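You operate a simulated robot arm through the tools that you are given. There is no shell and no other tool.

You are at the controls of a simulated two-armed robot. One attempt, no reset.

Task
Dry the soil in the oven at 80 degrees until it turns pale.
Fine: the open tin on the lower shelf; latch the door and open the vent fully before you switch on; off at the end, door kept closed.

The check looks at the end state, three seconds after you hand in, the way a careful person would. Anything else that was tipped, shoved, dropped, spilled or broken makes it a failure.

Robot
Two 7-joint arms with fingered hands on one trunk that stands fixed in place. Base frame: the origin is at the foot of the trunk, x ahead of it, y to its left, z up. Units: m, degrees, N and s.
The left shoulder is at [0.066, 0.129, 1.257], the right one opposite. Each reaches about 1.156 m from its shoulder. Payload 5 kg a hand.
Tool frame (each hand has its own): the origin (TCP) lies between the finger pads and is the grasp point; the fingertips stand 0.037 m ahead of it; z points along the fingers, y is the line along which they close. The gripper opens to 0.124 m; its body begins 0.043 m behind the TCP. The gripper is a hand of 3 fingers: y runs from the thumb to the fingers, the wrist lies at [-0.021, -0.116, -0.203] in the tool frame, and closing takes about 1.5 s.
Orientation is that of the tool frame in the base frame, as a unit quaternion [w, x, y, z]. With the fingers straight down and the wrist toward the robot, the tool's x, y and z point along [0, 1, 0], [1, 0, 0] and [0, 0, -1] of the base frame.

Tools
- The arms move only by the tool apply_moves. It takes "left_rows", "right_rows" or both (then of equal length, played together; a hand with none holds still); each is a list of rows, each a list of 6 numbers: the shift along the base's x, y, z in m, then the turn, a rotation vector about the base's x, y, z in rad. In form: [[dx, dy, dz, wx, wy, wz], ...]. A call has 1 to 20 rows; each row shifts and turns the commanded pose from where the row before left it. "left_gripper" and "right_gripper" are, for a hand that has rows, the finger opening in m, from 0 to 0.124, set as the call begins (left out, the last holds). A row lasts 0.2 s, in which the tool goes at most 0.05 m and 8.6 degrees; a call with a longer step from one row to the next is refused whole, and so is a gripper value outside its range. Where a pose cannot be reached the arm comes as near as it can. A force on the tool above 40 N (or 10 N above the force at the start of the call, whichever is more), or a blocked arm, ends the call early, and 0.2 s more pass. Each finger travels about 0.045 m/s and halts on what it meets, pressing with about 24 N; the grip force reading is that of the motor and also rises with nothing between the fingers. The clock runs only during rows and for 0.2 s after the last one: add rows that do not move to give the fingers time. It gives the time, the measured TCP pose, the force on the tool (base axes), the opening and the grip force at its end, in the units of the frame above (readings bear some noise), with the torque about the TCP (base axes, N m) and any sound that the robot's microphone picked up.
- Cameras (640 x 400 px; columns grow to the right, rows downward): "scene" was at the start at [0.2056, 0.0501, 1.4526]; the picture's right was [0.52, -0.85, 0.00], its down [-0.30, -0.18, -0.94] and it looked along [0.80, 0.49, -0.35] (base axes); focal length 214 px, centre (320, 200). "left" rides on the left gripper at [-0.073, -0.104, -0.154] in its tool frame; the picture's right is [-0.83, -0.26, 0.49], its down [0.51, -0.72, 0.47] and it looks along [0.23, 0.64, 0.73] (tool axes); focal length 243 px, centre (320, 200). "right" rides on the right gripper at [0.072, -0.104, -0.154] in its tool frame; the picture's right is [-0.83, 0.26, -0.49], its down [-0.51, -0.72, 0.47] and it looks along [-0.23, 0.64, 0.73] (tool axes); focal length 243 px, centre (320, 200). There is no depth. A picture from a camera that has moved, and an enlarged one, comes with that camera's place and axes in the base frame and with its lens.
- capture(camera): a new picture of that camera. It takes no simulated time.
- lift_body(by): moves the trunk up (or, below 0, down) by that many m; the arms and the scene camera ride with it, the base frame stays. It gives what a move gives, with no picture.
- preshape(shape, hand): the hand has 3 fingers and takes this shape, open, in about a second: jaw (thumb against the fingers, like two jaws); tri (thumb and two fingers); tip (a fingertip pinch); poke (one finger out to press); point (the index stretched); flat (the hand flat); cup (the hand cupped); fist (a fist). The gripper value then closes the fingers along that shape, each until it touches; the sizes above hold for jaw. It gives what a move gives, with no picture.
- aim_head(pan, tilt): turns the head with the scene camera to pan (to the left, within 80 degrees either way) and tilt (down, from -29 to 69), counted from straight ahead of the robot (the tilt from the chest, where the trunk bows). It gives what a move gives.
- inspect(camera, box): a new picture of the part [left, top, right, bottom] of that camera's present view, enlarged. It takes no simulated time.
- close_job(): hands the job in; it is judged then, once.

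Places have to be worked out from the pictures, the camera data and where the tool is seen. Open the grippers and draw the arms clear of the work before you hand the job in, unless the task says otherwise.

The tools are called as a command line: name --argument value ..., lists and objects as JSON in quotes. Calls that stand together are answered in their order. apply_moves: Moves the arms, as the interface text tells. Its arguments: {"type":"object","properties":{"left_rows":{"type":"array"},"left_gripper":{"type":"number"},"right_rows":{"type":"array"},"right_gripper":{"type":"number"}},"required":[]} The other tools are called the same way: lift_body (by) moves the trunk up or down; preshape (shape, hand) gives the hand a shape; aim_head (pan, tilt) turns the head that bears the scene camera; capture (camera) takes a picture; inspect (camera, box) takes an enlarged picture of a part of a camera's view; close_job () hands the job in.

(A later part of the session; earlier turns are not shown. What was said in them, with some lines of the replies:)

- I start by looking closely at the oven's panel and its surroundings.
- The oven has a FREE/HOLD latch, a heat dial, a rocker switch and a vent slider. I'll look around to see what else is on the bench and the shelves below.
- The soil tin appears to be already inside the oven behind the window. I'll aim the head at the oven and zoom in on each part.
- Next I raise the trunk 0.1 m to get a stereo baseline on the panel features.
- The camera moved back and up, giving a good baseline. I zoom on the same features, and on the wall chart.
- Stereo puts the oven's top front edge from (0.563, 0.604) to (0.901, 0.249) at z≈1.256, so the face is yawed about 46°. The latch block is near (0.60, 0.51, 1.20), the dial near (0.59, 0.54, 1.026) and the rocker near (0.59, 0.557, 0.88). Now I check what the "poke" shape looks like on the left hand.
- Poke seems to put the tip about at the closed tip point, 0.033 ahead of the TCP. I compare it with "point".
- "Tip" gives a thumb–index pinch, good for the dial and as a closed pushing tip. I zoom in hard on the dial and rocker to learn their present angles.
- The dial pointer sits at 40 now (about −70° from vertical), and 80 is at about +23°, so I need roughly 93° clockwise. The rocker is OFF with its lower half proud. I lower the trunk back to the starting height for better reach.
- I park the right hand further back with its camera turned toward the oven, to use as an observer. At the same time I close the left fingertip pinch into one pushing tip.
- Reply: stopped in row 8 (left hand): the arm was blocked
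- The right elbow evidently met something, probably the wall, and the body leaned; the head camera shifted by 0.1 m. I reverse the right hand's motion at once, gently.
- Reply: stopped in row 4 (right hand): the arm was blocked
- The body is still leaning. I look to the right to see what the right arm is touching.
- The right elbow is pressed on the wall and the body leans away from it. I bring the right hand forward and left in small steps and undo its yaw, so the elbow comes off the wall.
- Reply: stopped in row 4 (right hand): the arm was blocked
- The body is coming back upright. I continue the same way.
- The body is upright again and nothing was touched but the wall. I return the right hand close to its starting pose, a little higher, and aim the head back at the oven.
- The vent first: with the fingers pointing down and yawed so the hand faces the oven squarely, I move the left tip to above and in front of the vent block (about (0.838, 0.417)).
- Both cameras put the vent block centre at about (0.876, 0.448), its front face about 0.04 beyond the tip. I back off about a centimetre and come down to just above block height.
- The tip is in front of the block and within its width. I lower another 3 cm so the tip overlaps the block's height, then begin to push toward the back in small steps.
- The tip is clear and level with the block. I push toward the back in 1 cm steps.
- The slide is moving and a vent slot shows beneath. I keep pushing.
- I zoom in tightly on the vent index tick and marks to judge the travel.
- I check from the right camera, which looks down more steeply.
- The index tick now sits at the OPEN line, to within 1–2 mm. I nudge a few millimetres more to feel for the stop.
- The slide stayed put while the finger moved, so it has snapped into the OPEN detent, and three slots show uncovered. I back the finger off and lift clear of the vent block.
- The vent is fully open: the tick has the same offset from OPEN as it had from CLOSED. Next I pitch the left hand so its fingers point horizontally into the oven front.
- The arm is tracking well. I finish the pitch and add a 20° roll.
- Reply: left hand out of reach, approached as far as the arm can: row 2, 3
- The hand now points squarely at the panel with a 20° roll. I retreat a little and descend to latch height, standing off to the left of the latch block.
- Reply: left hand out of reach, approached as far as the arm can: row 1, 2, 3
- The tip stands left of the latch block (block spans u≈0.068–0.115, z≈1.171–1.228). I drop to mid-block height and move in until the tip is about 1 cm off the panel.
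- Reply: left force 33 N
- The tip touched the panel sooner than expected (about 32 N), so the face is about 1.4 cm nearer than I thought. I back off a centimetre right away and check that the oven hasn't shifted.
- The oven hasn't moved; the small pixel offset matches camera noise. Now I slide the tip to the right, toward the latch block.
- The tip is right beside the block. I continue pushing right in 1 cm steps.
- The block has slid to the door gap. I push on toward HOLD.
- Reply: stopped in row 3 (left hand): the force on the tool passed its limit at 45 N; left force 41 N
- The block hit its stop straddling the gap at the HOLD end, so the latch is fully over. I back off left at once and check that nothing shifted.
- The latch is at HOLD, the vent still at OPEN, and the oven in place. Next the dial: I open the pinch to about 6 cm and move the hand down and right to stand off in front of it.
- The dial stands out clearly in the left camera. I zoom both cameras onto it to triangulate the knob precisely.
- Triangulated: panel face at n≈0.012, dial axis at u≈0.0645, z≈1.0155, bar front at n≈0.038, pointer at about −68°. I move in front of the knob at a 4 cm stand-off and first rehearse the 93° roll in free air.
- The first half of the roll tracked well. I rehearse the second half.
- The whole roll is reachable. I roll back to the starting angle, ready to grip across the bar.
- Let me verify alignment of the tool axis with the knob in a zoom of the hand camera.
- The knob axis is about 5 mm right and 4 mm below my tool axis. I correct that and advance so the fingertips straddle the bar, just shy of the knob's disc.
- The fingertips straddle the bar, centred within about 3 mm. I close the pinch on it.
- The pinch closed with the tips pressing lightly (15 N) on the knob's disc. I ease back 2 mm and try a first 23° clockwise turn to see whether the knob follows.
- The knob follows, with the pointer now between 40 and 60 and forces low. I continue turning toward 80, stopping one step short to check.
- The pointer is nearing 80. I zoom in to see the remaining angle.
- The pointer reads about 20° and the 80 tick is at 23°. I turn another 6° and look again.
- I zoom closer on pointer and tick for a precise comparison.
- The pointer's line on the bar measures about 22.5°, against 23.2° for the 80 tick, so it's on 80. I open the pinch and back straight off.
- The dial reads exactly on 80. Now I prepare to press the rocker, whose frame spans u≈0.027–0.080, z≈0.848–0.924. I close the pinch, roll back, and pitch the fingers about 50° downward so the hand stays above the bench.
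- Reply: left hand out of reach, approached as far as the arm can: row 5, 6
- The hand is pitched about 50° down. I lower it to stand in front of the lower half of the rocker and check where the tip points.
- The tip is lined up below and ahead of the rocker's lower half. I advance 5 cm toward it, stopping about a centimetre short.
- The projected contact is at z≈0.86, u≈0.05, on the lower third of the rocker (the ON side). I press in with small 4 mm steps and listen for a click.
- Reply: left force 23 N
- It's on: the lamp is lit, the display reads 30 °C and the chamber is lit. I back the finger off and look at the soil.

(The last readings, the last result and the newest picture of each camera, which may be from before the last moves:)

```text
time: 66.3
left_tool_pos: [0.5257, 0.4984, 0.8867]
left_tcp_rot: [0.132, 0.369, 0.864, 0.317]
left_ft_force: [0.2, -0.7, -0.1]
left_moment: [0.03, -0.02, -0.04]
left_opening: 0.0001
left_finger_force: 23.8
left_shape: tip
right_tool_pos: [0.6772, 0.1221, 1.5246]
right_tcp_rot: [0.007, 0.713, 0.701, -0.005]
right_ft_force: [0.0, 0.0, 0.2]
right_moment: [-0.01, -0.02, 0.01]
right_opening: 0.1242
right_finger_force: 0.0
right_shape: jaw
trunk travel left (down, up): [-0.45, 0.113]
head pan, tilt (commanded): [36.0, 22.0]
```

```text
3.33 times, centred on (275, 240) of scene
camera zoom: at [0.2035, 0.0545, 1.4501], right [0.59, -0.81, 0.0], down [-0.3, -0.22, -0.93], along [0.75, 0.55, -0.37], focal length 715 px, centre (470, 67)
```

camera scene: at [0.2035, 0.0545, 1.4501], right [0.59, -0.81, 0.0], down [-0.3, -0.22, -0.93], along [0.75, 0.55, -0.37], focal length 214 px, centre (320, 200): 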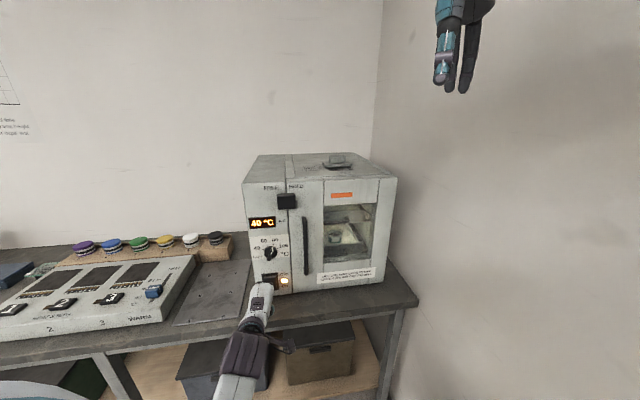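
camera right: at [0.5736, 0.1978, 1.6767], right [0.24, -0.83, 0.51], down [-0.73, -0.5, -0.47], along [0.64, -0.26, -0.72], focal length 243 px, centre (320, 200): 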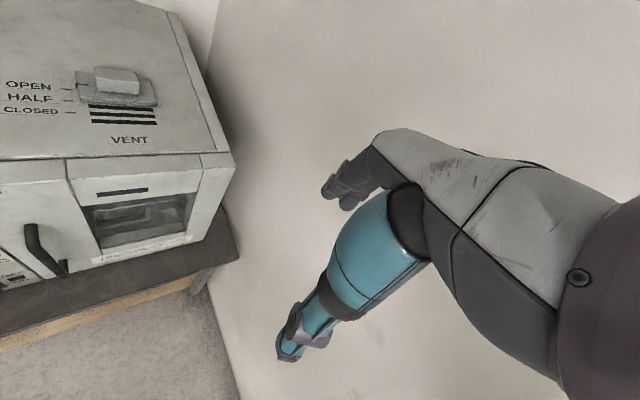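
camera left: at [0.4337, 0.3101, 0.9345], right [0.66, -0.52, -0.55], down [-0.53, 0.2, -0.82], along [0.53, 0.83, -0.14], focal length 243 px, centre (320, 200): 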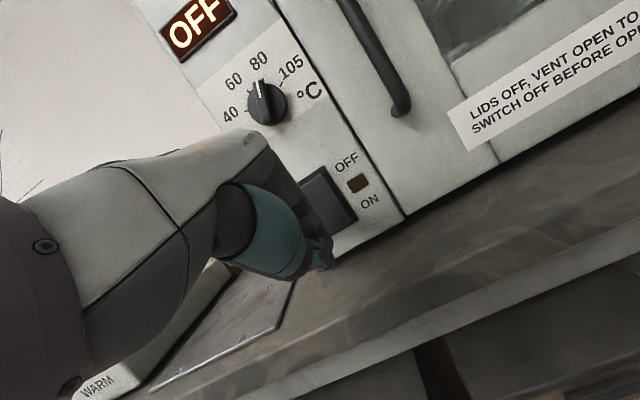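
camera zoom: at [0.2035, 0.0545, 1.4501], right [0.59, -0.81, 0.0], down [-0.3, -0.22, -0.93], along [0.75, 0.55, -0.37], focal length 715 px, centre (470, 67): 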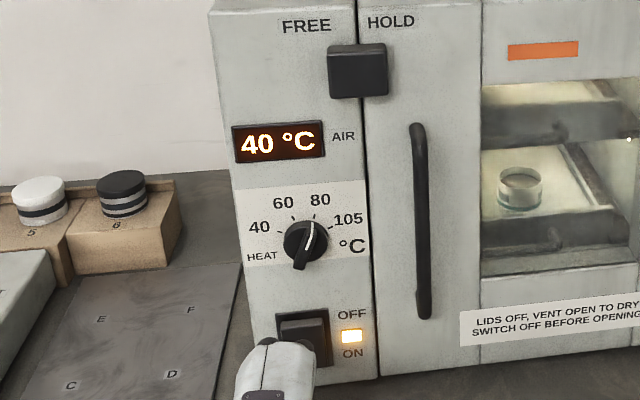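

The open tin sits on the lower shelf with dark, moist soil, and the air is at 40 °C and rising. While it heats I move the tip up in front of the rocker's upper (OFF) half with a flatter pitch, staying clear of it.

apply_moves --left_rows '[[-0.005, -0.0045, 0.018, 0.0902, -0.095, 0], [0.001, -0.001, 0.019, 0.0902, -0.095, 0], [0, 0, 0, 0, 0, 0]]'

inspect --camera "scene" --box '[240, 180, 310, 300]'

inspect --camera "scene" --box '[320, 215, 380, 260]'

inspect --camera "left" --box '[220, 80, 440, 300]'

```text
time: 67.1
left_tool_pos: [0.5291, 0.4995, 0.9402]
left_tcp_rot: [0.18, 0.352, 0.805, 0.442]
left_ft_force: [0.9, 0.1, 0.5]
left_moment: [-0.01, 0.01, -0.02]
left_opening: 0.0
left_finger_force: 24.2
left_shape: tip
right_tool_pos: [0.6772, 0.1227, 1.5252]
right_tcp_rot: [0.008, 0.714, 0.7, -0.004]
right_ft_force: [0.8, 0.3, -0.2]
right_moment: [0.02, 0.04, -0.02]
right_opening: 0.124
right_finger_force: 0.0
right_shape: jaw
trunk travel left (down, up): [-0.45, 0.113]
head pan, tilt (commanded): [36.0, 22.0]
```

```text
3.33 times, centred on (275, 240) of scene
camera zoom: at [0.2033, 0.0548, 1.4509], right [0.59, -0.81, 0.0], down [-0.3, -0.22, -0.93], along [0.75, 0.54, -0.37], focal length 715 px, centre (470, 67)
```

zoom: 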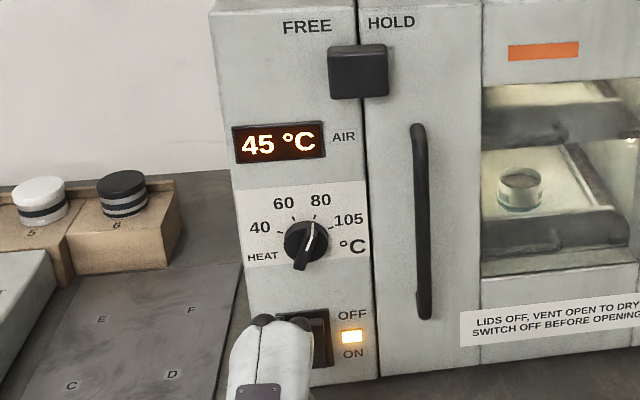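

```text
8.89 times, centred on (350, 238) of scene
camera zoom: at [0.2033, 0.0548, 1.4509], right [0.59, -0.81, 0.0], down [-0.3, -0.22, -0.93], along [0.75, 0.54, -0.37], focal length 1906 px, centre (53, -133)
```

zoom: 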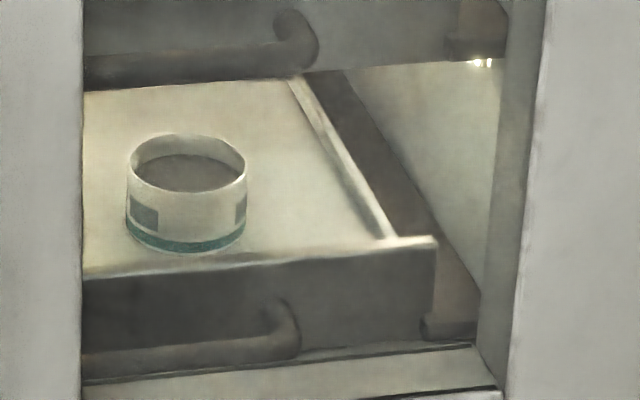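

```text
1.82 times, centred on (330, 190) of left
camera zoom: at [0.4451, 0.3215, 0.9346], right [0.76, -0.41, -0.5], down [-0.36, 0.38, -0.85], along [0.54, 0.83, 0.14], focal length 441 px, centre (302, 218)
```

zoom: 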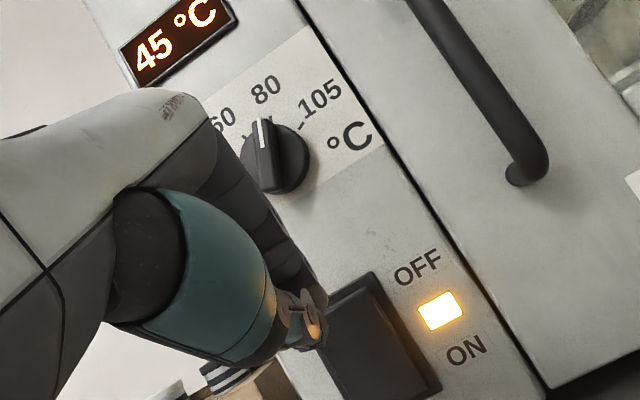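

The air is at 45 °C and climbing fast. I lower the tip 1.6 cm to the right height for the OFF half and wait two seconds.

apply_moves --left_rows '[[0.004, 0.0035, -0.016, 0, 0, 0], [0, 0, 0, 0, 0, 0], [0, 0, 0, 0, 0, 0], [0, 0, 0, 0, 0, 0], [0, 0, 0, 0, 0, 0], [0, 0, 0, 0, 0, 0], [0, 0, 0, 0, 0, 0], [0, 0, 0, 0, 0, 0], [0, 0, 0, 0, 0, 0]]'

inspect --camera "scene" --box '[240, 180, 310, 300]'

inspect --camera "scene" --box '[320, 215, 380, 260]'

inspect --camera "left" --box '[220, 80, 440, 300]'

```text
time: 69.1
left_tool_pos: [0.5338, 0.5042, 0.9242]
left_tcp_rot: [0.18, 0.352, 0.805, 0.443]
left_ft_force: [0.5, 0.1, -0.5]
left_moment: [-0.01, 0.0, 0.02]
left_opening: 0.0002
left_finger_force: 23.1
left_shape: tip
right_tool_pos: [0.6769, 0.1212, 1.5254]
right_tcp_rot: [0.007, 0.714, 0.7, -0.006]
right_ft_force: [0.7, 0.1, 0.5]
right_moment: [-0.01, -0.01, -0.02]
right_opening: 0.1241
right_finger_force: 0.1
right_shape: jaw
trunk travel left (down, up): [-0.45, 0.113]
head pan, tilt (commanded): [36.0, 22.0]
```

```text
3.33 times, centred on (275, 240) of scene
camera zoom: at [0.2034, 0.0546, 1.4503], right [0.59, -0.81, 0.0], down [-0.3, -0.22, -0.93], along [0.75, 0.55, -0.37], focal length 715 px, centre (470, 67)
```

zoom: 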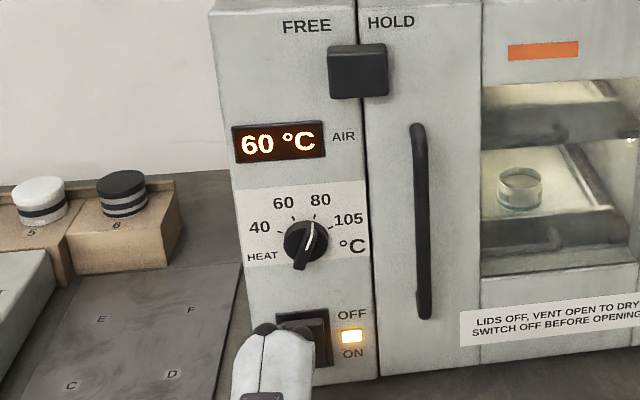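

```text
8.89 times, centred on (350, 238) of scene
camera zoom: at [0.2034, 0.0546, 1.4503], right [0.59, -0.81, 0.0], down [-0.3, -0.22, -0.93], along [0.75, 0.55, -0.37], focal length 1906 px, centre (53, -133)
```

zoom: 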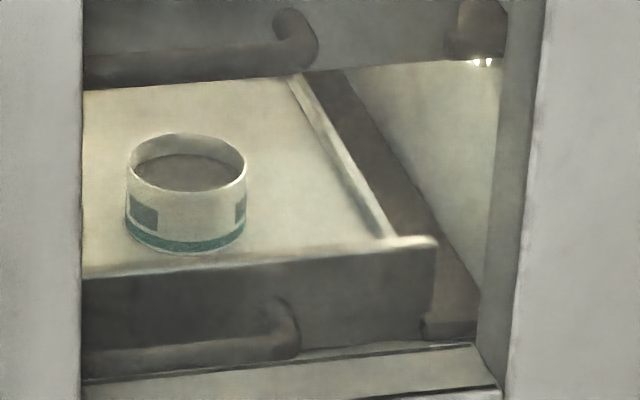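

```text
1.82 times, centred on (330, 190) of left
camera zoom: at [0.4497, 0.3263, 0.9179], right [0.76, -0.41, -0.51], down [-0.36, 0.38, -0.85], along [0.54, 0.83, 0.15], focal length 441 px, centre (302, 218)
```

zoom: 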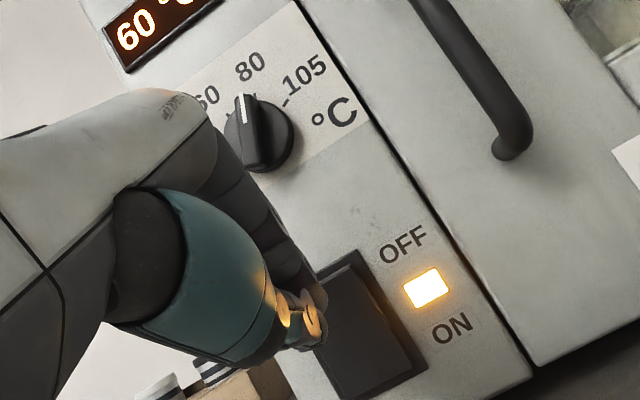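

60 °C now; the soil is still brown. I keep waiting.

apply_moves --left_rows '[[0, 0, 0, 0, 0, 0], [0, 0, 0, 0, 0, 0], [0, 0, 0, 0, 0, 0], [0, 0, 0, 0, 0, 0], [0, 0, 0, 0, 0, 0], [0, 0, 0, 0, 0, 0], [0, 0, 0, 0, 0, 0], [0, 0, 0, 0, 0, 0], [0, 0, 0, 0, 0, 0], [0, 0, 0, 0, 0, 0], [0, 0, 0, 0, 0, 0], [0, 0, 0, 0, 0, 0]]'

inspect --camera "scene" --box '[240, 180, 310, 300]'

inspect --camera "scene" --box '[320, 215, 380, 260]'

```text
time: 71.7
left_tool_pos: [0.5349, 0.5039, 0.9237]
left_tcp_rot: [0.181, 0.351, 0.805, 0.442]
left_ft_force: [0.1, 0.7, -0.5]
left_moment: [-0.02, 0.0, 0.02]
left_opening: 0.0
left_finger_force: 23.6
left_shape: tip
right_tool_pos: [0.6773, 0.1209, 1.5248]
right_tcp_rot: [0.008, 0.713, 0.701, -0.005]
right_ft_force: [0.3, 0.1, 0.2]
right_moment: [0.0, -0.01, -0.01]
right_opening: 0.124
right_finger_force: 0.0
right_shape: jaw
trunk travel left (down, up): [-0.45, 0.113]
head pan, tilt (commanded): [36.0, 22.0]
```

```text
3.33 times, centred on (275, 240) of scene
camera zoom: at [0.2034, 0.0546, 1.4502], right [0.59, -0.81, 0.0], down [-0.3, -0.22, -0.93], along [0.75, 0.55, -0.37], focal length 715 px, centre (470, 67)
```

zoom: 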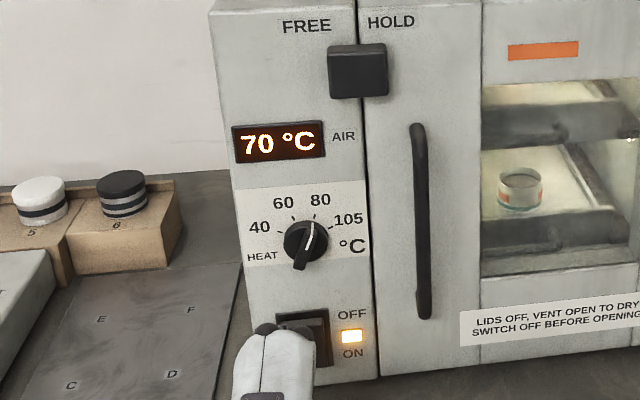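

```text
8.89 times, centred on (350, 238) of scene
camera zoom: at [0.2034, 0.0546, 1.4502], right [0.59, -0.81, 0.0], down [-0.3, -0.22, -0.93], along [0.75, 0.55, -0.37], focal length 1906 px, centre (53, -133)
```

zoom: 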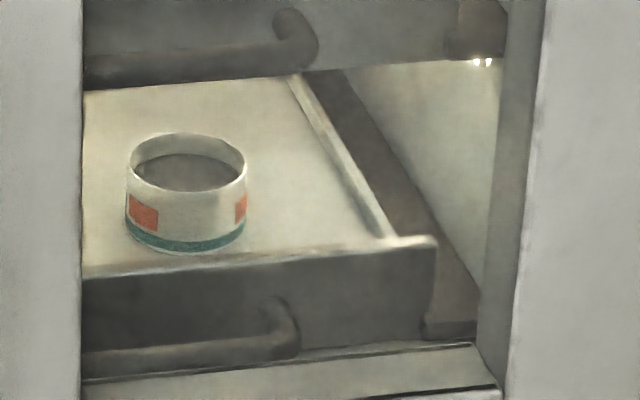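

70 °C; the heat patches on the tin turned orange, but the soil is still dark. I keep waiting.

apply_moves --left_rows '[[0, 0, 0, 0, 0, 0], [0, 0, 0, 0, 0, 0], [0, 0, 0, 0, 0, 0], [0, 0, 0, 0, 0, 0], [0, 0, 0, 0, 0, 0], [0, 0, 0, 0, 0, 0], [0, 0, 0, 0, 0, 0], [0, 0, 0, 0, 0, 0], [0, 0, 0, 0, 0, 0], [0, 0, 0, 0, 0, 0], [0, 0, 0, 0, 0, 0], [0, 0, 0, 0, 0, 0], [0, 0, 0, 0, 0, 0], [0, 0, 0, 0, 0, 0], [0, 0, 0, 0, 0, 0]]'

inspect --camera "scene" --box '[240, 180, 310, 300]'

inspect --camera "scene" --box '[320, 215, 380, 260]'

```text
time: 74.9
left_tool_pos: [0.5337, 0.503, 0.9235]
left_tcp_rot: [0.184, 0.351, 0.806, 0.44]
left_ft_force: [0.5, 0.3, -0.9]
left_moment: [0.0, -0.03, 0.03]
left_opening: 0.0001
left_finger_force: 24.1
left_shape: tip
right_tool_pos: [0.6774, 0.1218, 1.5254]
right_tcp_rot: [0.007, 0.714, 0.7, -0.005]
right_ft_force: [0.0, 0.5, 0.0]
right_moment: [0.04, 0.01, 0.0]
right_opening: 0.1239
right_finger_force: 0.0
right_shape: jaw
trunk travel left (down, up): [-0.45, 0.113]
head pan, tilt (commanded): [36.0, 22.0]
```

```text
3.33 times, centred on (275, 240) of scene
camera zoom: at [0.2034, 0.0546, 1.4503], right [0.59, -0.81, 0.0], down [-0.3, -0.22, -0.93], along [0.75, 0.55, -0.37], focal length 715 px, centre (470, 67)
```

zoom: 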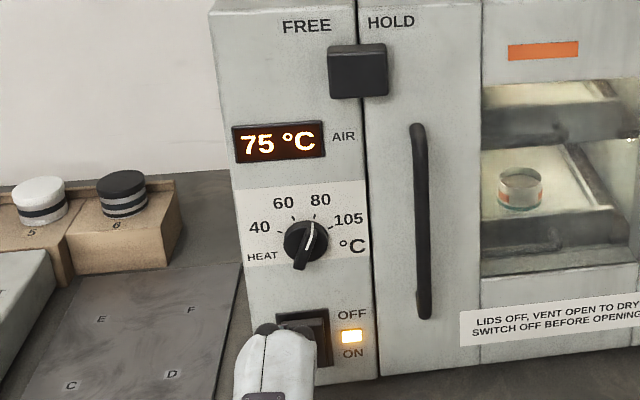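

```text
8.89 times, centred on (350, 238) of scene
camera zoom: at [0.2034, 0.0546, 1.4503], right [0.59, -0.81, 0.0], down [-0.3, -0.22, -0.93], along [0.75, 0.55, -0.37], focal length 1906 px, centre (53, -133)
```

zoom: 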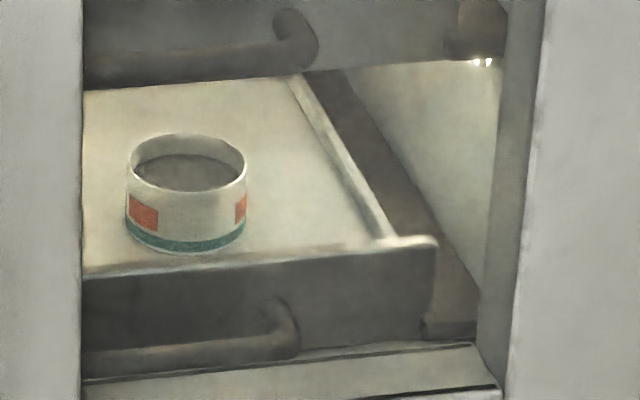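

75 °C; the soil is still dark grey-brown. I keep watching.

apply_moves --left_rows '[[0, 0, 0, 0, 0, 0], [0, 0, 0, 0, 0, 0], [0, 0, 0, 0, 0, 0], [0, 0, 0, 0, 0, 0], [0, 0, 0, 0, 0, 0], [0, 0, 0, 0, 0, 0], [0, 0, 0, 0, 0, 0], [0, 0, 0, 0, 0, 0], [0, 0, 0, 0, 0, 0], [0, 0, 0, 0, 0, 0], [0, 0, 0, 0, 0, 0], [0, 0, 0, 0, 0, 0], [0, 0, 0, 0, 0, 0], [0, 0, 0, 0, 0, 0], [0, 0, 0, 0, 0, 0]]'

inspect --camera "scene" --box '[240, 180, 310, 300]'

inspect --camera "scene" --box '[320, 215, 380, 260]'

```text
time: 78.1
left_tool_pos: [0.5354, 0.5018, 0.9239]
left_tcp_rot: [0.183, 0.349, 0.807, 0.44]
left_ft_force: [-0.1, -0.2, 0.1]
left_moment: [-0.01, 0.0, 0.0]
left_opening: 0.0
left_finger_force: 23.7
left_shape: tip
right_tool_pos: [0.6773, 0.1219, 1.5251]
right_tcp_rot: [0.007, 0.714, 0.7, -0.005]
right_ft_force: [-0.9, 0.1, 0.1]
right_moment: [-0.01, 0.01, -0.02]
right_opening: 0.1241
right_finger_force: 0.1
right_shape: jaw
trunk travel left (down, up): [-0.45, 0.113]
head pan, tilt (commanded): [36.0, 22.0]
```

```text
3.33 times, centred on (275, 240) of scene
camera zoom: at [0.2034, 0.0546, 1.4503], right [0.59, -0.81, 0.0], down [-0.3, -0.22, -0.93], along [0.75, 0.55, -0.37], focal length 715 px, centre (470, 67)
```

zoom: 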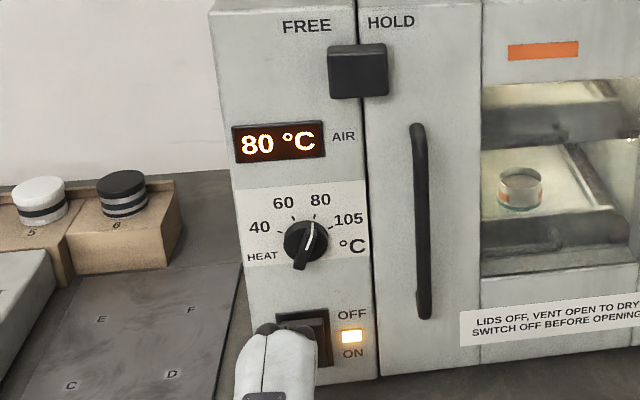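

```text
8.89 times, centred on (350, 238) of scene
camera zoom: at [0.2034, 0.0546, 1.4503], right [0.59, -0.81, 0.0], down [-0.3, -0.22, -0.93], along [0.75, 0.55, -0.37], focal length 1906 px, centre (53, -133)
```

zoom: 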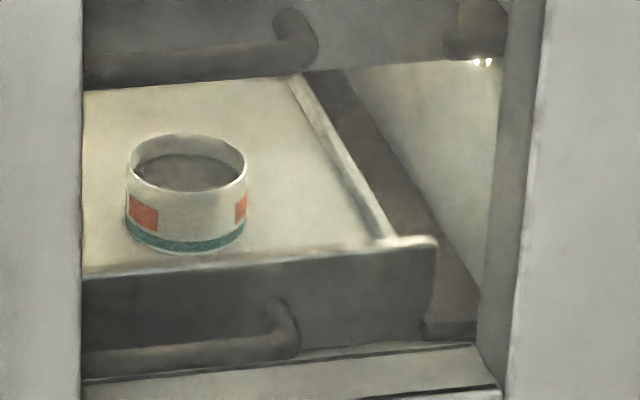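

The air has reached 80 °C as set. The soil is still dark, so I keep waiting in longer stretches.

apply_moves --left_rows '[[0, 0, 0, 0, 0, 0], [0, 0, 0, 0, 0, 0], [0, 0, 0, 0, 0, 0], [0, 0, 0, 0, 0, 0], [0, 0, 0, 0, 0, 0], [0, 0, 0, 0, 0, 0], [0, 0, 0, 0, 0, 0], [0, 0, 0, 0, 0, 0], [0, 0, 0, 0, 0, 0], [0, 0, 0, 0, 0, 0], [0, 0, 0, 0, 0, 0], [0, 0, 0, 0, 0, 0], [0, 0, 0, 0, 0, 0], [0, 0, 0, 0, 0, 0], [0, 0, 0, 0, 0, 0], [0, 0, 0, 0, 0, 0], [0, 0, 0, 0, 0, 0], [0, 0, 0, 0, 0, 0], [0, 0, 0, 0, 0, 0], [0, 0, 0, 0, 0, 0]]'

inspect --camera "scene" --box '[240, 180, 380, 300]'

inspect --camera "scene" --box '[320, 215, 380, 260]'

```text
time: 82.3
left_tool_pos: [0.5359, 0.5028, 0.9252]
left_tcp_rot: [0.185, 0.348, 0.807, 0.44]
left_ft_force: [-0.2, -0.1, 0.6]
left_moment: [-0.02, 0.02, -0.01]
left_opening: 0.0001
left_finger_force: 24.3
left_shape: tip
right_tool_pos: [0.6775, 0.1225, 1.5254]
right_tcp_rot: [0.007, 0.714, 0.7, -0.006]
right_ft_force: [0.0, -0.8, -0.7]
right_moment: [-0.04, 0.01, -0.03]
right_opening: 0.1242
right_finger_force: 0.1
right_shape: jaw
trunk travel left (down, up): [-0.45, 0.113]
head pan, tilt (commanded): [36.0, 22.0]
```

```text
3.33 times, centred on (310, 240) of scene
camera zoom: at [0.2034, 0.0546, 1.4503], right [0.59, -0.81, 0.0], down [-0.3, -0.22, -0.93], along [0.75, 0.55, -0.37], focal length 715 px, centre (353, 67)
```

zoom: 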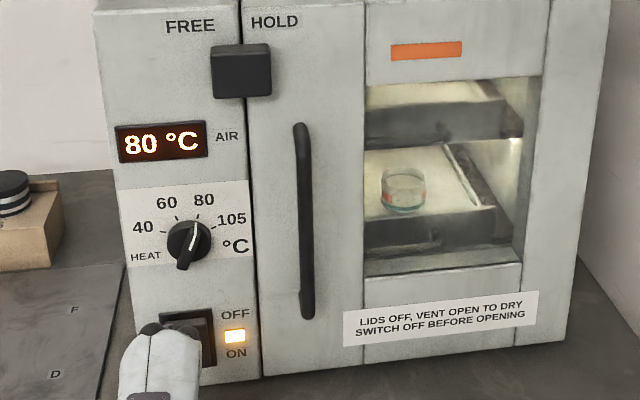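

```text
8.89 times, centred on (350, 238) of scene
camera zoom: at [0.2034, 0.0546, 1.4503], right [0.59, -0.81, 0.0], down [-0.3, -0.22, -0.93], along [0.75, 0.55, -0.37], focal length 1906 px, centre (53, -133)
```

zoom: 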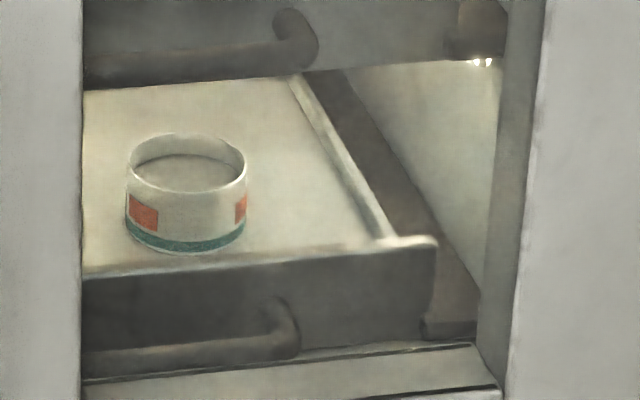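

The soil is visibly getting paler now. I zoom in tightly on it and wait one more second to see whether the change is complete.

inspect --camera "scene" --box '[328, 226, 348, 246]'

apply_moves --left_rows '[[0, 0, 0, 0, 0, 0], [0, 0, 0, 0, 0, 0], [0, 0, 0, 0, 0, 0], [0, 0, 0, 0, 0, 0]]'

inspect --camera "scene" --box '[328, 226, 348, 246]'

```text
16.00 times, centred on (338, 236) of scene
camera zoom: at [0.2034, 0.0546, 1.4503], right [0.59, -0.81, 0.0], down [-0.3, -0.22, -0.93], along [0.75, 0.55, -0.37], focal length 3432 px, centre (32, -376)
```

zoom: 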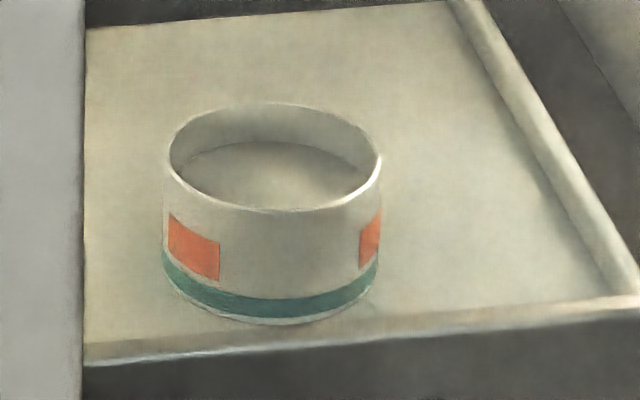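

```text
time: 83.3
left_tool_pos: [0.5352, 0.5015, 0.9246]
left_tcp_rot: [0.186, 0.349, 0.807, 0.439]
left_ft_force: [-1.6, 0.4, 0.4]
left_moment: [0.0, 0.03, -0.01]
left_opening: 0.0005
left_finger_force: 24.0
left_shape: tip
right_tool_pos: [0.6768, 0.1235, 1.5245]
right_tcp_rot: [0.008, 0.713, 0.701, -0.005]
right_ft_force: [1.2, 1.4, 1.2]
right_moment: [0.0, -0.04, 0.01]
right_opening: 0.1241
right_finger_force: 0.1
right_shape: jaw
trunk travel left (down, up): [-0.45, 0.113]
head pan, tilt (commanded): [36.0, 22.0]
```

```text
16.00 times, centred on (338, 236) of scene
camera zoom: at [0.2034, 0.0546, 1.4503], right [0.59, -0.81, 0.0], down [-0.3, -0.22, -0.93], along [0.75, 0.55, -0.37], focal length 3432 px, centre (32, -376)
```

zoom: 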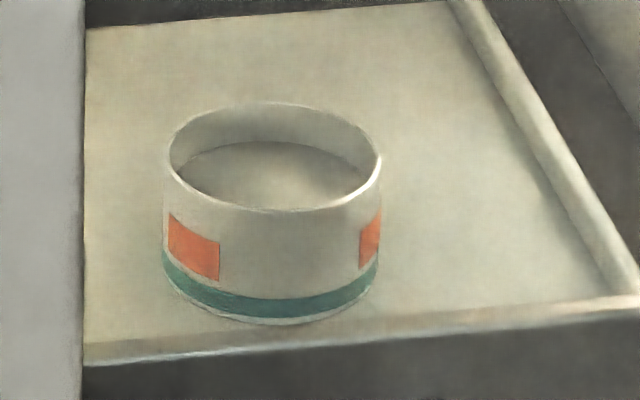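

The soil is pale beige and no longer changing. I bring the tip to just short of the rocker's upper half and check the soil and alignment once more.

apply_moves --left_rows '[[0.0073, 0.0069, 0, 0, 0, 0], [0.0065, 0.0062, 0, 0, 0, 0], [0, 0, 0, 0, 0, 0]]'

inspect --camera "scene" --box '[328, 226, 348, 246]'

inspect --camera "left" --box '[240, 90, 420, 270]'

inspect --camera "scene" --box '[240, 210, 310, 300]'

```text
time: 84.1
left_tool_pos: [0.5405, 0.509, 0.9044]
left_tcp_rot: [0.178, 0.347, 0.816, 0.425]
left_ft_force: [0.4, -0.7, 0.2]
left_moment: [-0.01, 0.01, 0.02]
left_opening: 0.0001
left_finger_force: 23.2
left_shape: tip
right_tool_pos: [0.6771, 0.1211, 1.5238]
right_tcp_rot: [0.007, 0.714, 0.7, -0.005]
right_ft_force: [-0.2, 0.2, -1.1]
right_moment: [0.02, -0.05, 0.0]
right_opening: 0.1241
right_finger_force: 0.0
right_shape: jaw
trunk travel left (down, up): [-0.45, 0.113]
head pan, tilt (commanded): [36.0, 22.0]
```

```text
16.00 times, centred on (338, 236) of scene
camera zoom: at [0.2035, 0.0546, 1.4497], right [0.59, -0.81, 0.0], down [-0.3, -0.22, -0.93], along [0.75, 0.55, -0.37], focal length 3432 px, centre (32, -376)
```

zoom: 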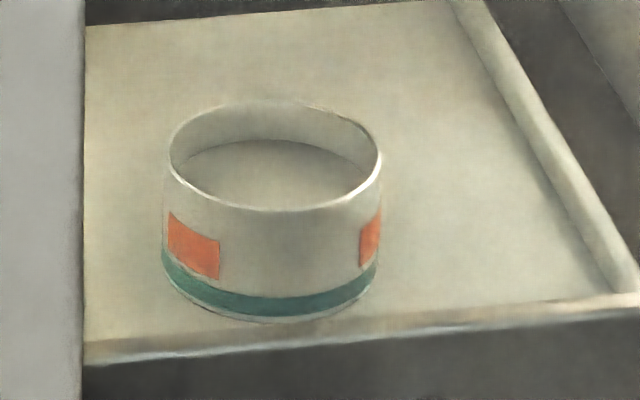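

```text
2.22 times, centred on (330, 180) of left
camera zoom: at [0.4584, 0.3293, 0.9077], right [0.76, -0.42, -0.5], down [-0.37, 0.35, -0.86], along [0.54, 0.84, 0.11], focal length 539 px, centre (298, 244)
```

zoom: 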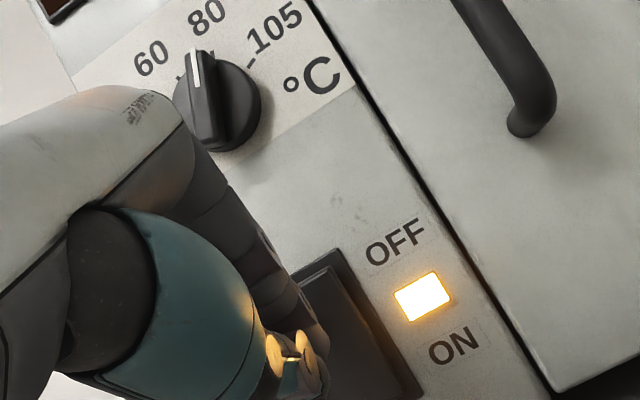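

```text
4.44 times, centred on (275, 255) of scene
camera zoom: at [0.2035, 0.0546, 1.4497], right [0.59, -0.81, 0.0], down [-0.3, -0.22, -0.93], along [0.75, 0.55, -0.37], focal length 953 px, centre (520, -44)
```

zoom: 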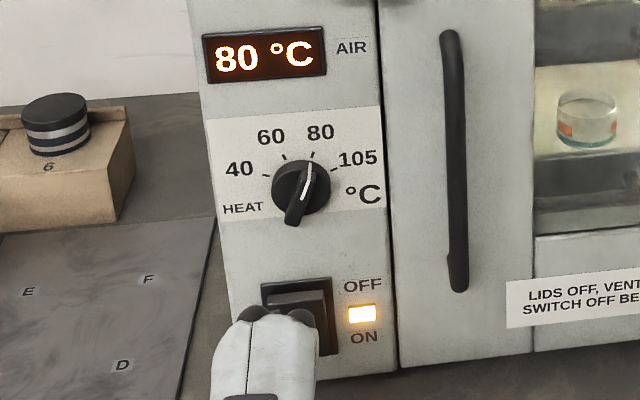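

The arm settled 2 cm lower than I want, which would hit the rocker's middle. I raise it 2.2 cm so the contact falls on the upper (OFF) half, and verify.

apply_moves --left_rows '[[0, 0, 0.012, 0, 0, 0], [0, 0, 0.012, 0, 0, 0], [0, 0, 0, 0, 0, 0]]'

inspect --camera "left" --box '[240, 90, 420, 270]'

inspect --camera "scene" --box '[240, 210, 310, 300]'

```text
time: 84.9
left_tool_pos: [0.5422, 0.5088, 0.9328]
left_tcp_rot: [0.18, 0.348, 0.815, 0.427]
left_ft_force: [-1.2, 0.6, 0.3]
left_moment: [-0.03, 0.05, -0.01]
left_opening: 0.0
left_finger_force: 23.7
left_shape: tip
right_tool_pos: [0.6776, 0.1218, 1.525]
right_tcp_rot: [0.007, 0.714, 0.7, -0.005]
right_ft_force: [0.6, -0.5, 0.7]
right_moment: [-0.03, 0.01, -0.04]
right_opening: 0.1238
right_finger_force: 0.0
right_shape: jaw
trunk travel left (down, up): [-0.45, 0.113]
head pan, tilt (commanded): [36.0, 22.0]
```

```text
2.22 times, centred on (330, 180) of left
camera zoom: at [0.4597, 0.3295, 0.9342], right [0.76, -0.42, -0.5], down [-0.37, 0.35, -0.86], along [0.54, 0.84, 0.11], focal length 539 px, centre (298, 244)
```

zoom: 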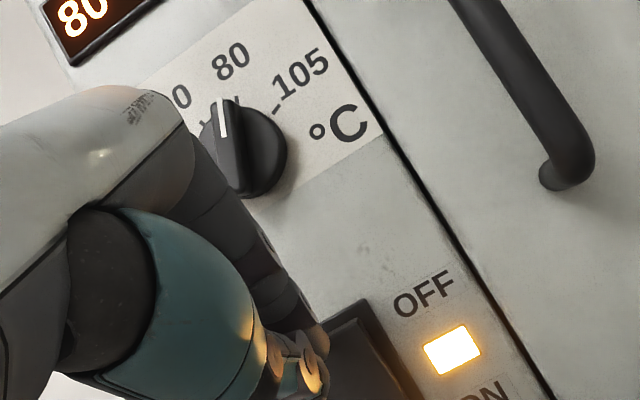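

```text
4.44 times, centred on (275, 255) of scene
camera zoom: at [0.2035, 0.0546, 1.45], right [0.59, -0.81, 0.0], down [-0.3, -0.22, -0.93], along [0.75, 0.55, -0.37], focal length 953 px, centre (520, -44)
```

zoom: 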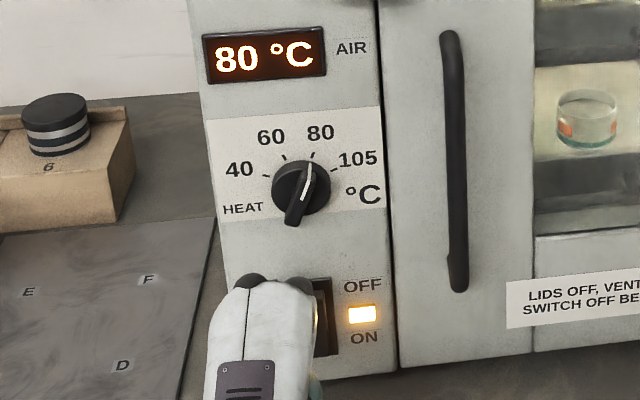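

Tip contact will now be at z≈0.91, on the OFF half. I press in 4 mm steps.

apply_moves --left_rows '[[0.0029, 0.00276, -0.0015, 0, 0, 0], [0.0029, 0.00276, -0.0015, 0, 0, 0], [0.0029, 0.00276, -0.0015, 0, 0, 0], [0.0029, 0.00276, 0, 0, 0, 0], [0.0029, 0.00276, 0, 0, 0, 0], [0.0029, 0.00276, 0, 0, 0, 0]]'

inspect --camera "scene" --box '[240, 210, 310, 300]'

```text
time: 86.3
left_tool_pos: [0.5565, 0.5246, 0.9283]
left_tcp_rot: [0.181, 0.349, 0.815, 0.427]
left_ft_force: [-12.2, -8.7, 0.0]
left_moment: [-0.13, 0.21, -0.02]
left_opening: 0.0
left_finger_force: 24.2
left_shape: tip
right_tool_pos: [0.6737, 0.1205, 1.5256]
right_tcp_rot: [0.007, 0.714, 0.7, -0.004]
right_ft_force: [-0.6, -0.4, 1.3]
right_moment: [0.0, -0.01, 0.02]
right_opening: 0.124
right_finger_force: 0.0
right_shape: jaw
trunk travel left (down, up): [-0.45, 0.113]
head pan, tilt (commanded): [36.0, 22.0]
```

```text
4.44 times, centred on (275, 255) of scene
camera zoom: at [0.2014, 0.0531, 1.4504], right [0.59, -0.81, 0.0], down [-0.3, -0.22, -0.93], along [0.75, 0.55, -0.37], focal length 953 px, centre (520, -44)
```

zoom: 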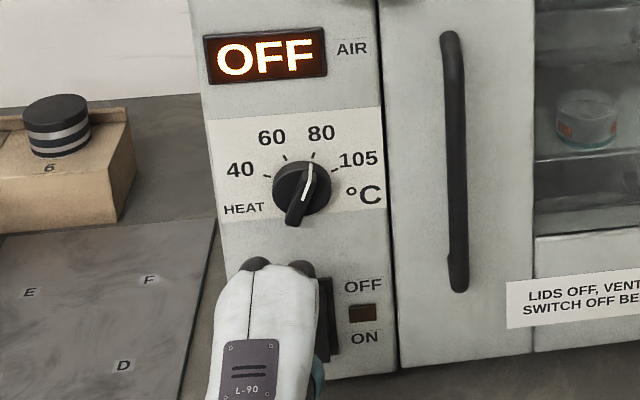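

It's off: the display reads OFF and the lamp is out. I back the finger straight away from the panel.

apply_moves --left_rows '[[-0.0073, -0.0069, 0, 0, 0, 0], [-0.0109, -0.0103, 0, 0, 0, 0], [-0.0109, -0.0103, 0, 0, 0, 0], [-0.0073, -0.0069, 0.005, 0, 0, 0], [0, 0, 0, 0, 0, 0]]'

capture --camera "scene"

inspect --camera "scene" --box '[240, 180, 380, 300]'

inspect --camera "scene" --box '[328, 226, 348, 246]'

```text
time: 87.5
left_tool_pos: [0.5315, 0.4968, 0.9489]
left_tcp_rot: [0.185, 0.348, 0.807, 0.439]
left_ft_force: [-0.4, 0.2, 0.0]
left_moment: [0.0, 0.01, 0.01]
left_opening: 0.0
left_finger_force: 23.9
left_shape: tip
right_tool_pos: [0.6765, 0.1217, 1.5297]
right_tcp_rot: [0.008, 0.713, 0.701, -0.003]
right_ft_force: [-0.6, 0.0, 0.2]
right_moment: [0.0, 0.02, 0.0]
right_opening: 0.124
right_finger_force: 0.1
right_shape: jaw
trunk travel left (down, up): [-0.45, 0.113]
head pan, tilt (commanded): [36.0, 22.0]
```

```text
taken
camera scene: at [0.2026, 0.0544, 1.4521], right [0.59, -0.81, 0.0], down [-0.3, -0.22, -0.93], along [0.75, 0.55, -0.37], focal length 214 px, centre (320, 200)
```

scene: 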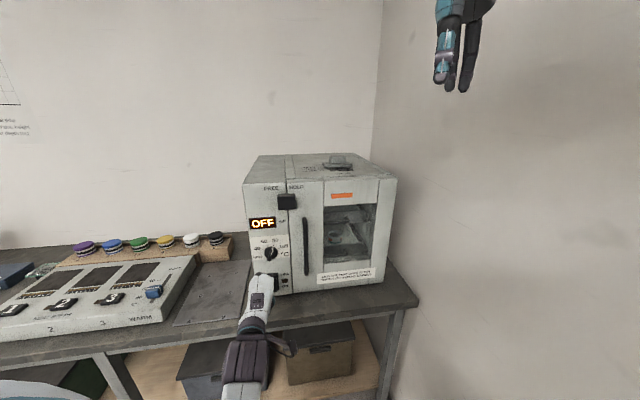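

```text
3.33 times, centred on (310, 240) of scene
camera zoom: at [0.2026, 0.0544, 1.4521], right [0.59, -0.81, 0.0], down [-0.3, -0.22, -0.93], along [0.75, 0.55, -0.37], focal length 715 px, centre (353, 67)
```

zoom: 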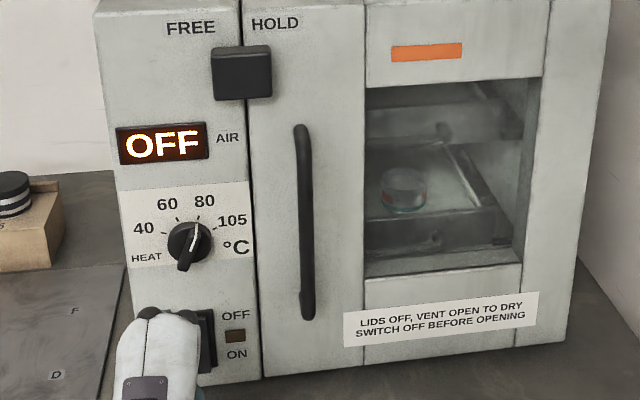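

```text
16.00 times, centred on (338, 236) of scene
camera zoom: at [0.2026, 0.0544, 1.4521], right [0.59, -0.81, 0.0], down [-0.3, -0.22, -0.93], along [0.75, 0.55, -0.37], focal length 3432 px, centre (32, -376)
```

zoom: 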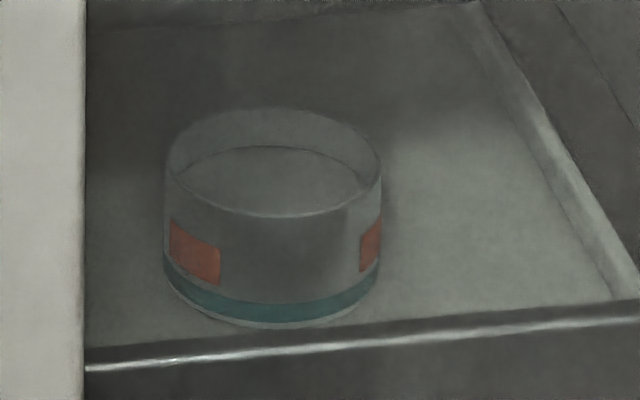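

The oven is off with the soil pale, door shut and latched, and vent open. I withdraw the left hand sideways to the left of the panel, then upward.

apply_moves --left_rows '[[-0.0207, 0.0218, 0.005, 0, 0, 0], [-0.0207, 0.0218, 0.005, 0, 0, 0], [-0.0207, 0.0218, 0.01, 0, 0, 0], [0, 0, 0.03, 0, 0, 0], [0, 0, 0.03, 0, 0, 0], [0, 0, 0.03, 0, 0, 0]]'

capture --camera "scene"

```text
time: 88.9
left_tool_pos: [0.4646, 0.561, 1.0361]
left_tcp_rot: [0.179, 0.348, 0.815, 0.427]
left_ft_force: [0.2, 0.1, 0.5]
left_moment: [-0.02, 0.05, -0.03]
left_opening: 0.0
left_finger_force: 24.3
left_shape: tip
left hand out of reach, approached as far as the arm can: row 6
right_tool_pos: [0.6771, 0.1226, 1.524]
right_tcp_rot: [0.008, 0.714, 0.7, -0.005]
right_ft_force: [0.8, -0.4, -0.3]
right_moment: [0.0, -0.01, 0.0]
right_opening: 0.1242
right_finger_force: 0.1
right_shape: jaw
trunk travel left (down, up): [-0.45, 0.113]
head pan, tilt (commanded): [36.0, 22.0]
```

```text
taken
camera scene: at [0.2035, 0.0548, 1.4496], right [0.59, -0.81, 0.0], down [-0.3, -0.22, -0.93], along [0.75, 0.54, -0.37], focal length 214 px, centre (320, 200)
```

scene: 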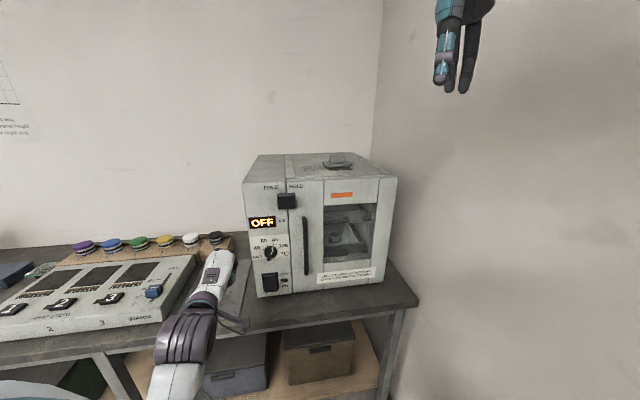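

I move a bit further left, then raise while pitching the fingers back down toward the starting posture.

apply_moves --left_rows '[[-0.0172, 0.0181, 0.005, 0, 0, 0], [-0.0172, 0.0181, 0.005, 0, 0, 0], [0.002, 0.002, 0.03, -0.0827, 0.087, 0], [0.002, 0.002, 0.03, -0.0827, 0.087, 0], [0.002, 0.002, 0.03, -0.0827, 0.087, 0], [0.002, 0.002, 0.035, -0.0827, 0.087, 0], [0.002, 0.002, 0.035, -0.0827, 0.087, 0], [0.002, 0.002, 0.035, -0.0827, 0.087, 0], [0.002, 0.002, 0.035, -0.0827, 0.087, 0]]'

capture --camera "scene"

```text
time: 90.9
left_tool_pos: [0.4618, 0.6348, 1.2688]
left_tcp_rot: [0.021, 0.393, 0.918, 0.056]
left_ft_force: [0.0, -2.0, -1.1]
left_moment: [0.01, 0.0, 0.03]
left_opening: 0.0001
left_finger_force: 24.1
left_shape: tip
left hand out of reach, approached as far as the arm can: row 3, 4
right_tool_pos: [0.6779, 0.1218, 1.5252]
right_tcp_rot: [0.007, 0.714, 0.7, -0.004]
right_ft_force: [-0.7, -0.6, 0.2]
right_moment: [0.03, -0.03, 0.01]
right_opening: 0.1238
right_finger_force: 0.1
right_shape: jaw
trunk travel left (down, up): [-0.45, 0.113]
head pan, tilt (commanded): [36.0, 22.0]
```

```text
taken
camera scene: at [0.2033, 0.0537, 1.4506], right [0.59, -0.81, 0.0], down [-0.3, -0.22, -0.93], along [0.75, 0.55, -0.37], focal length 214 px, centre (320, 200)
```

scene: 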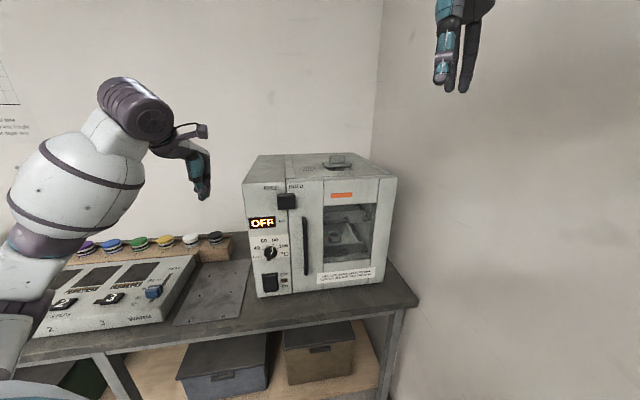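

The hand is clear and pointing down. I raise it back to the starting height and open the gripper.

apply_moves --left_rows '[[0, 0, 0.04, 0, 0, 0], [0, 0, 0.04, 0, 0, 0], [0, 0, 0.04, 0, 0, 0], [0, 0, 0.04, 0, 0, 0], [0, 0, 0.04, 0, 0, 0], [0, 0, 0, 0, 0, 0], [0, 0, 0, 0, 0, 0], [0, 0, 0, 0, 0, 0], [0, 0, 0, 0, 0, 0]]' --left_gripper 0.12

capture --camera "scene"

inspect --camera "scene" --box '[240, 145, 400, 300]'

inspect --camera "scene" --box '[250, 228, 290, 260]'

inspect --camera "scene" --box '[255, 265, 300, 300]'

inspect --camera "right" --box '[0, 40, 240, 200]'

inspect --camera "scene" --box '[328, 226, 348, 246]'

```text
time: 92.9
left_tool_pos: [0.461, 0.6333, 1.4677]
left_tcp_rot: [0.022, 0.393, 0.918, 0.057]
left_ft_force: [-0.8, 0.2, 0.2]
left_moment: [-0.01, 0.0, 0.02]
left_opening: 0.1201
left_finger_force: 0.0
left_shape: tip
right_tool_pos: [0.6757, 0.1215, 1.525]
right_tcp_rot: [0.008, 0.714, 0.701, -0.004]
right_ft_force: [-1.1, 0.4, -0.2]
right_moment: [0.0, -0.04, -0.01]
right_opening: 0.124
right_finger_force: 0.0
right_shape: jaw
trunk travel left (down, up): [-0.45, 0.113]
head pan, tilt (commanded): [36.0, 22.0]
```

```text
taken
camera scene: at [0.2021, 0.0543, 1.4503], right [0.59, -0.81, 0.0], down [-0.3, -0.22, -0.93], along [0.75, 0.55, -0.37], focal length 214 px, centre (320, 200)
```

scene: 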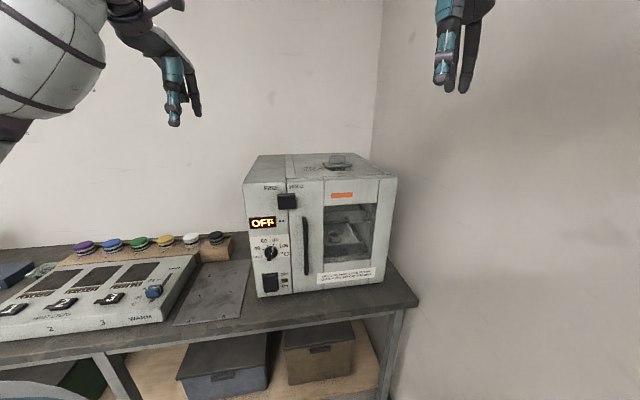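

```text
2.58 times, centred on (320, 222) of scene
camera zoom: at [0.2021, 0.0543, 1.4503], right [0.59, -0.81, 0.0], down [-0.3, -0.22, -0.93], along [0.75, 0.55, -0.37], focal length 554 px, centre (320, 142)
```

zoom: 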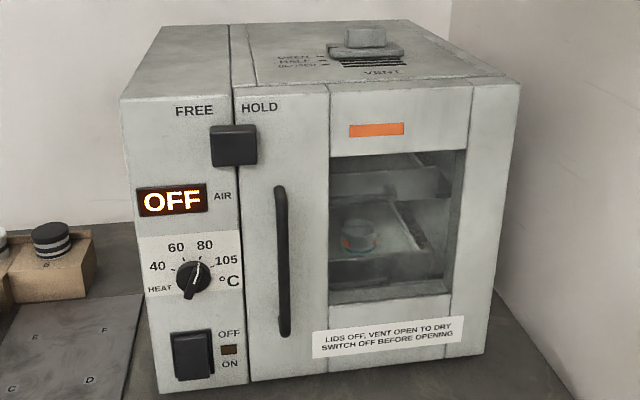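

```text
12.50 times, centred on (270, 244) of scene
camera zoom: at [0.2021, 0.0543, 1.4503], right [0.59, -0.81, 0.0], down [-0.3, -0.22, -0.93], along [0.75, 0.55, -0.37], focal length 2681 px, centre (945, -350)
```

zoom: 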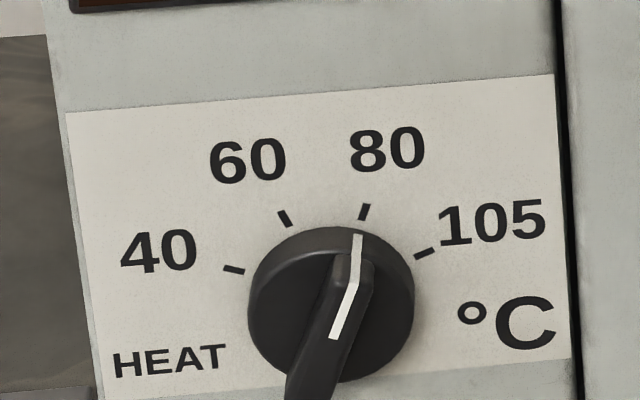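

```text
11.43 times, centred on (278, 282) of scene
camera zoom: at [0.2021, 0.0543, 1.4503], right [0.59, -0.81, 0.0], down [-0.3, -0.22, -0.93], along [0.75, 0.55, -0.37], focal length 2451 px, centre (806, -743)
```

zoom: 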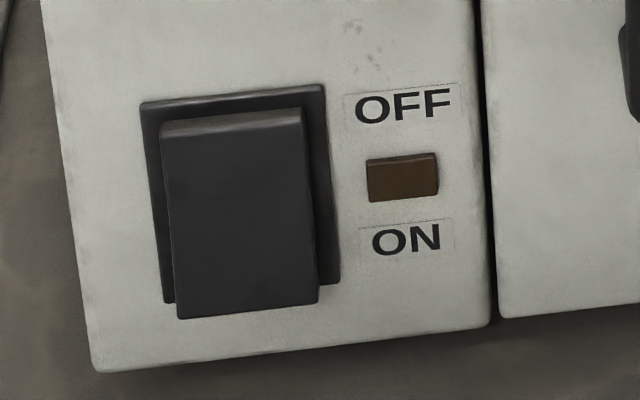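

```text
2.50 times, centred on (120, 120) of right
camera zoom: at [0.5725, 0.1982, 1.6769], right [0.24, -0.83, 0.51], down [-0.73, -0.5, -0.47], along [0.64, -0.26, -0.72], focal length 606 px, centre (820, 400)
```

zoom: 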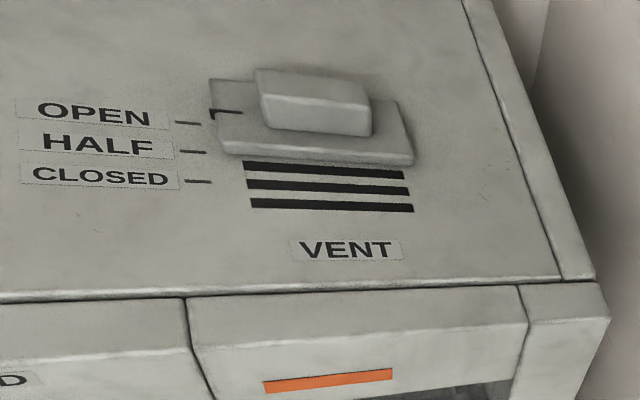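

```text
16.00 times, centred on (338, 236) of scene
camera zoom: at [0.2021, 0.0543, 1.4503], right [0.59, -0.81, 0.0], down [-0.3, -0.22, -0.93], along [0.75, 0.55, -0.37], focal length 3432 px, centre (32, -376)
```

zoom: 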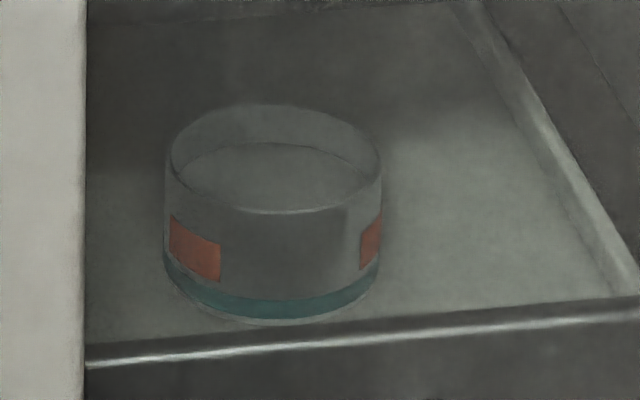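

Everything checks out. The dial is on 80, the switch and display are OFF, and the latch is at HOLD with the door closed. The vent is at OPEN, the soil in the open tin is pale, both hands are open and clear, and nothing else was disturbed, so I hand in.

close_job

```text
The job is handed in.
```

The soil is dried: it turned pale after the oven reached 80 degrees, and I've handed the job in. I don't have the check's result.

- **Setup:** the open tin was already on the lower shelf. I latched the door at HOLD, slid the vent to OPEN and set the dial to 80 before switching on.
- **Drying:** the display held 80 °C. The soil went from dark brown to pale beige, and I kept the heat on for a few seconds after the colour stopped changing.
- **End state:** the switch and display are OFF, the door is still closed and latched, and the vent is still open. Both hands are open and clear of the oven.

There were three contacts along the way:

- **Right elbow:** it pressed on the wall early on and the body leaned. I backed off and it came upright.
- **Left fingertip:** it touched the oven panel at about 32 N.
- **Latch:** I pushed it against its stop at about 45 N.

The pictures showed no shift in the oven, and nothing on the bench looked tipped, spilled or moved.
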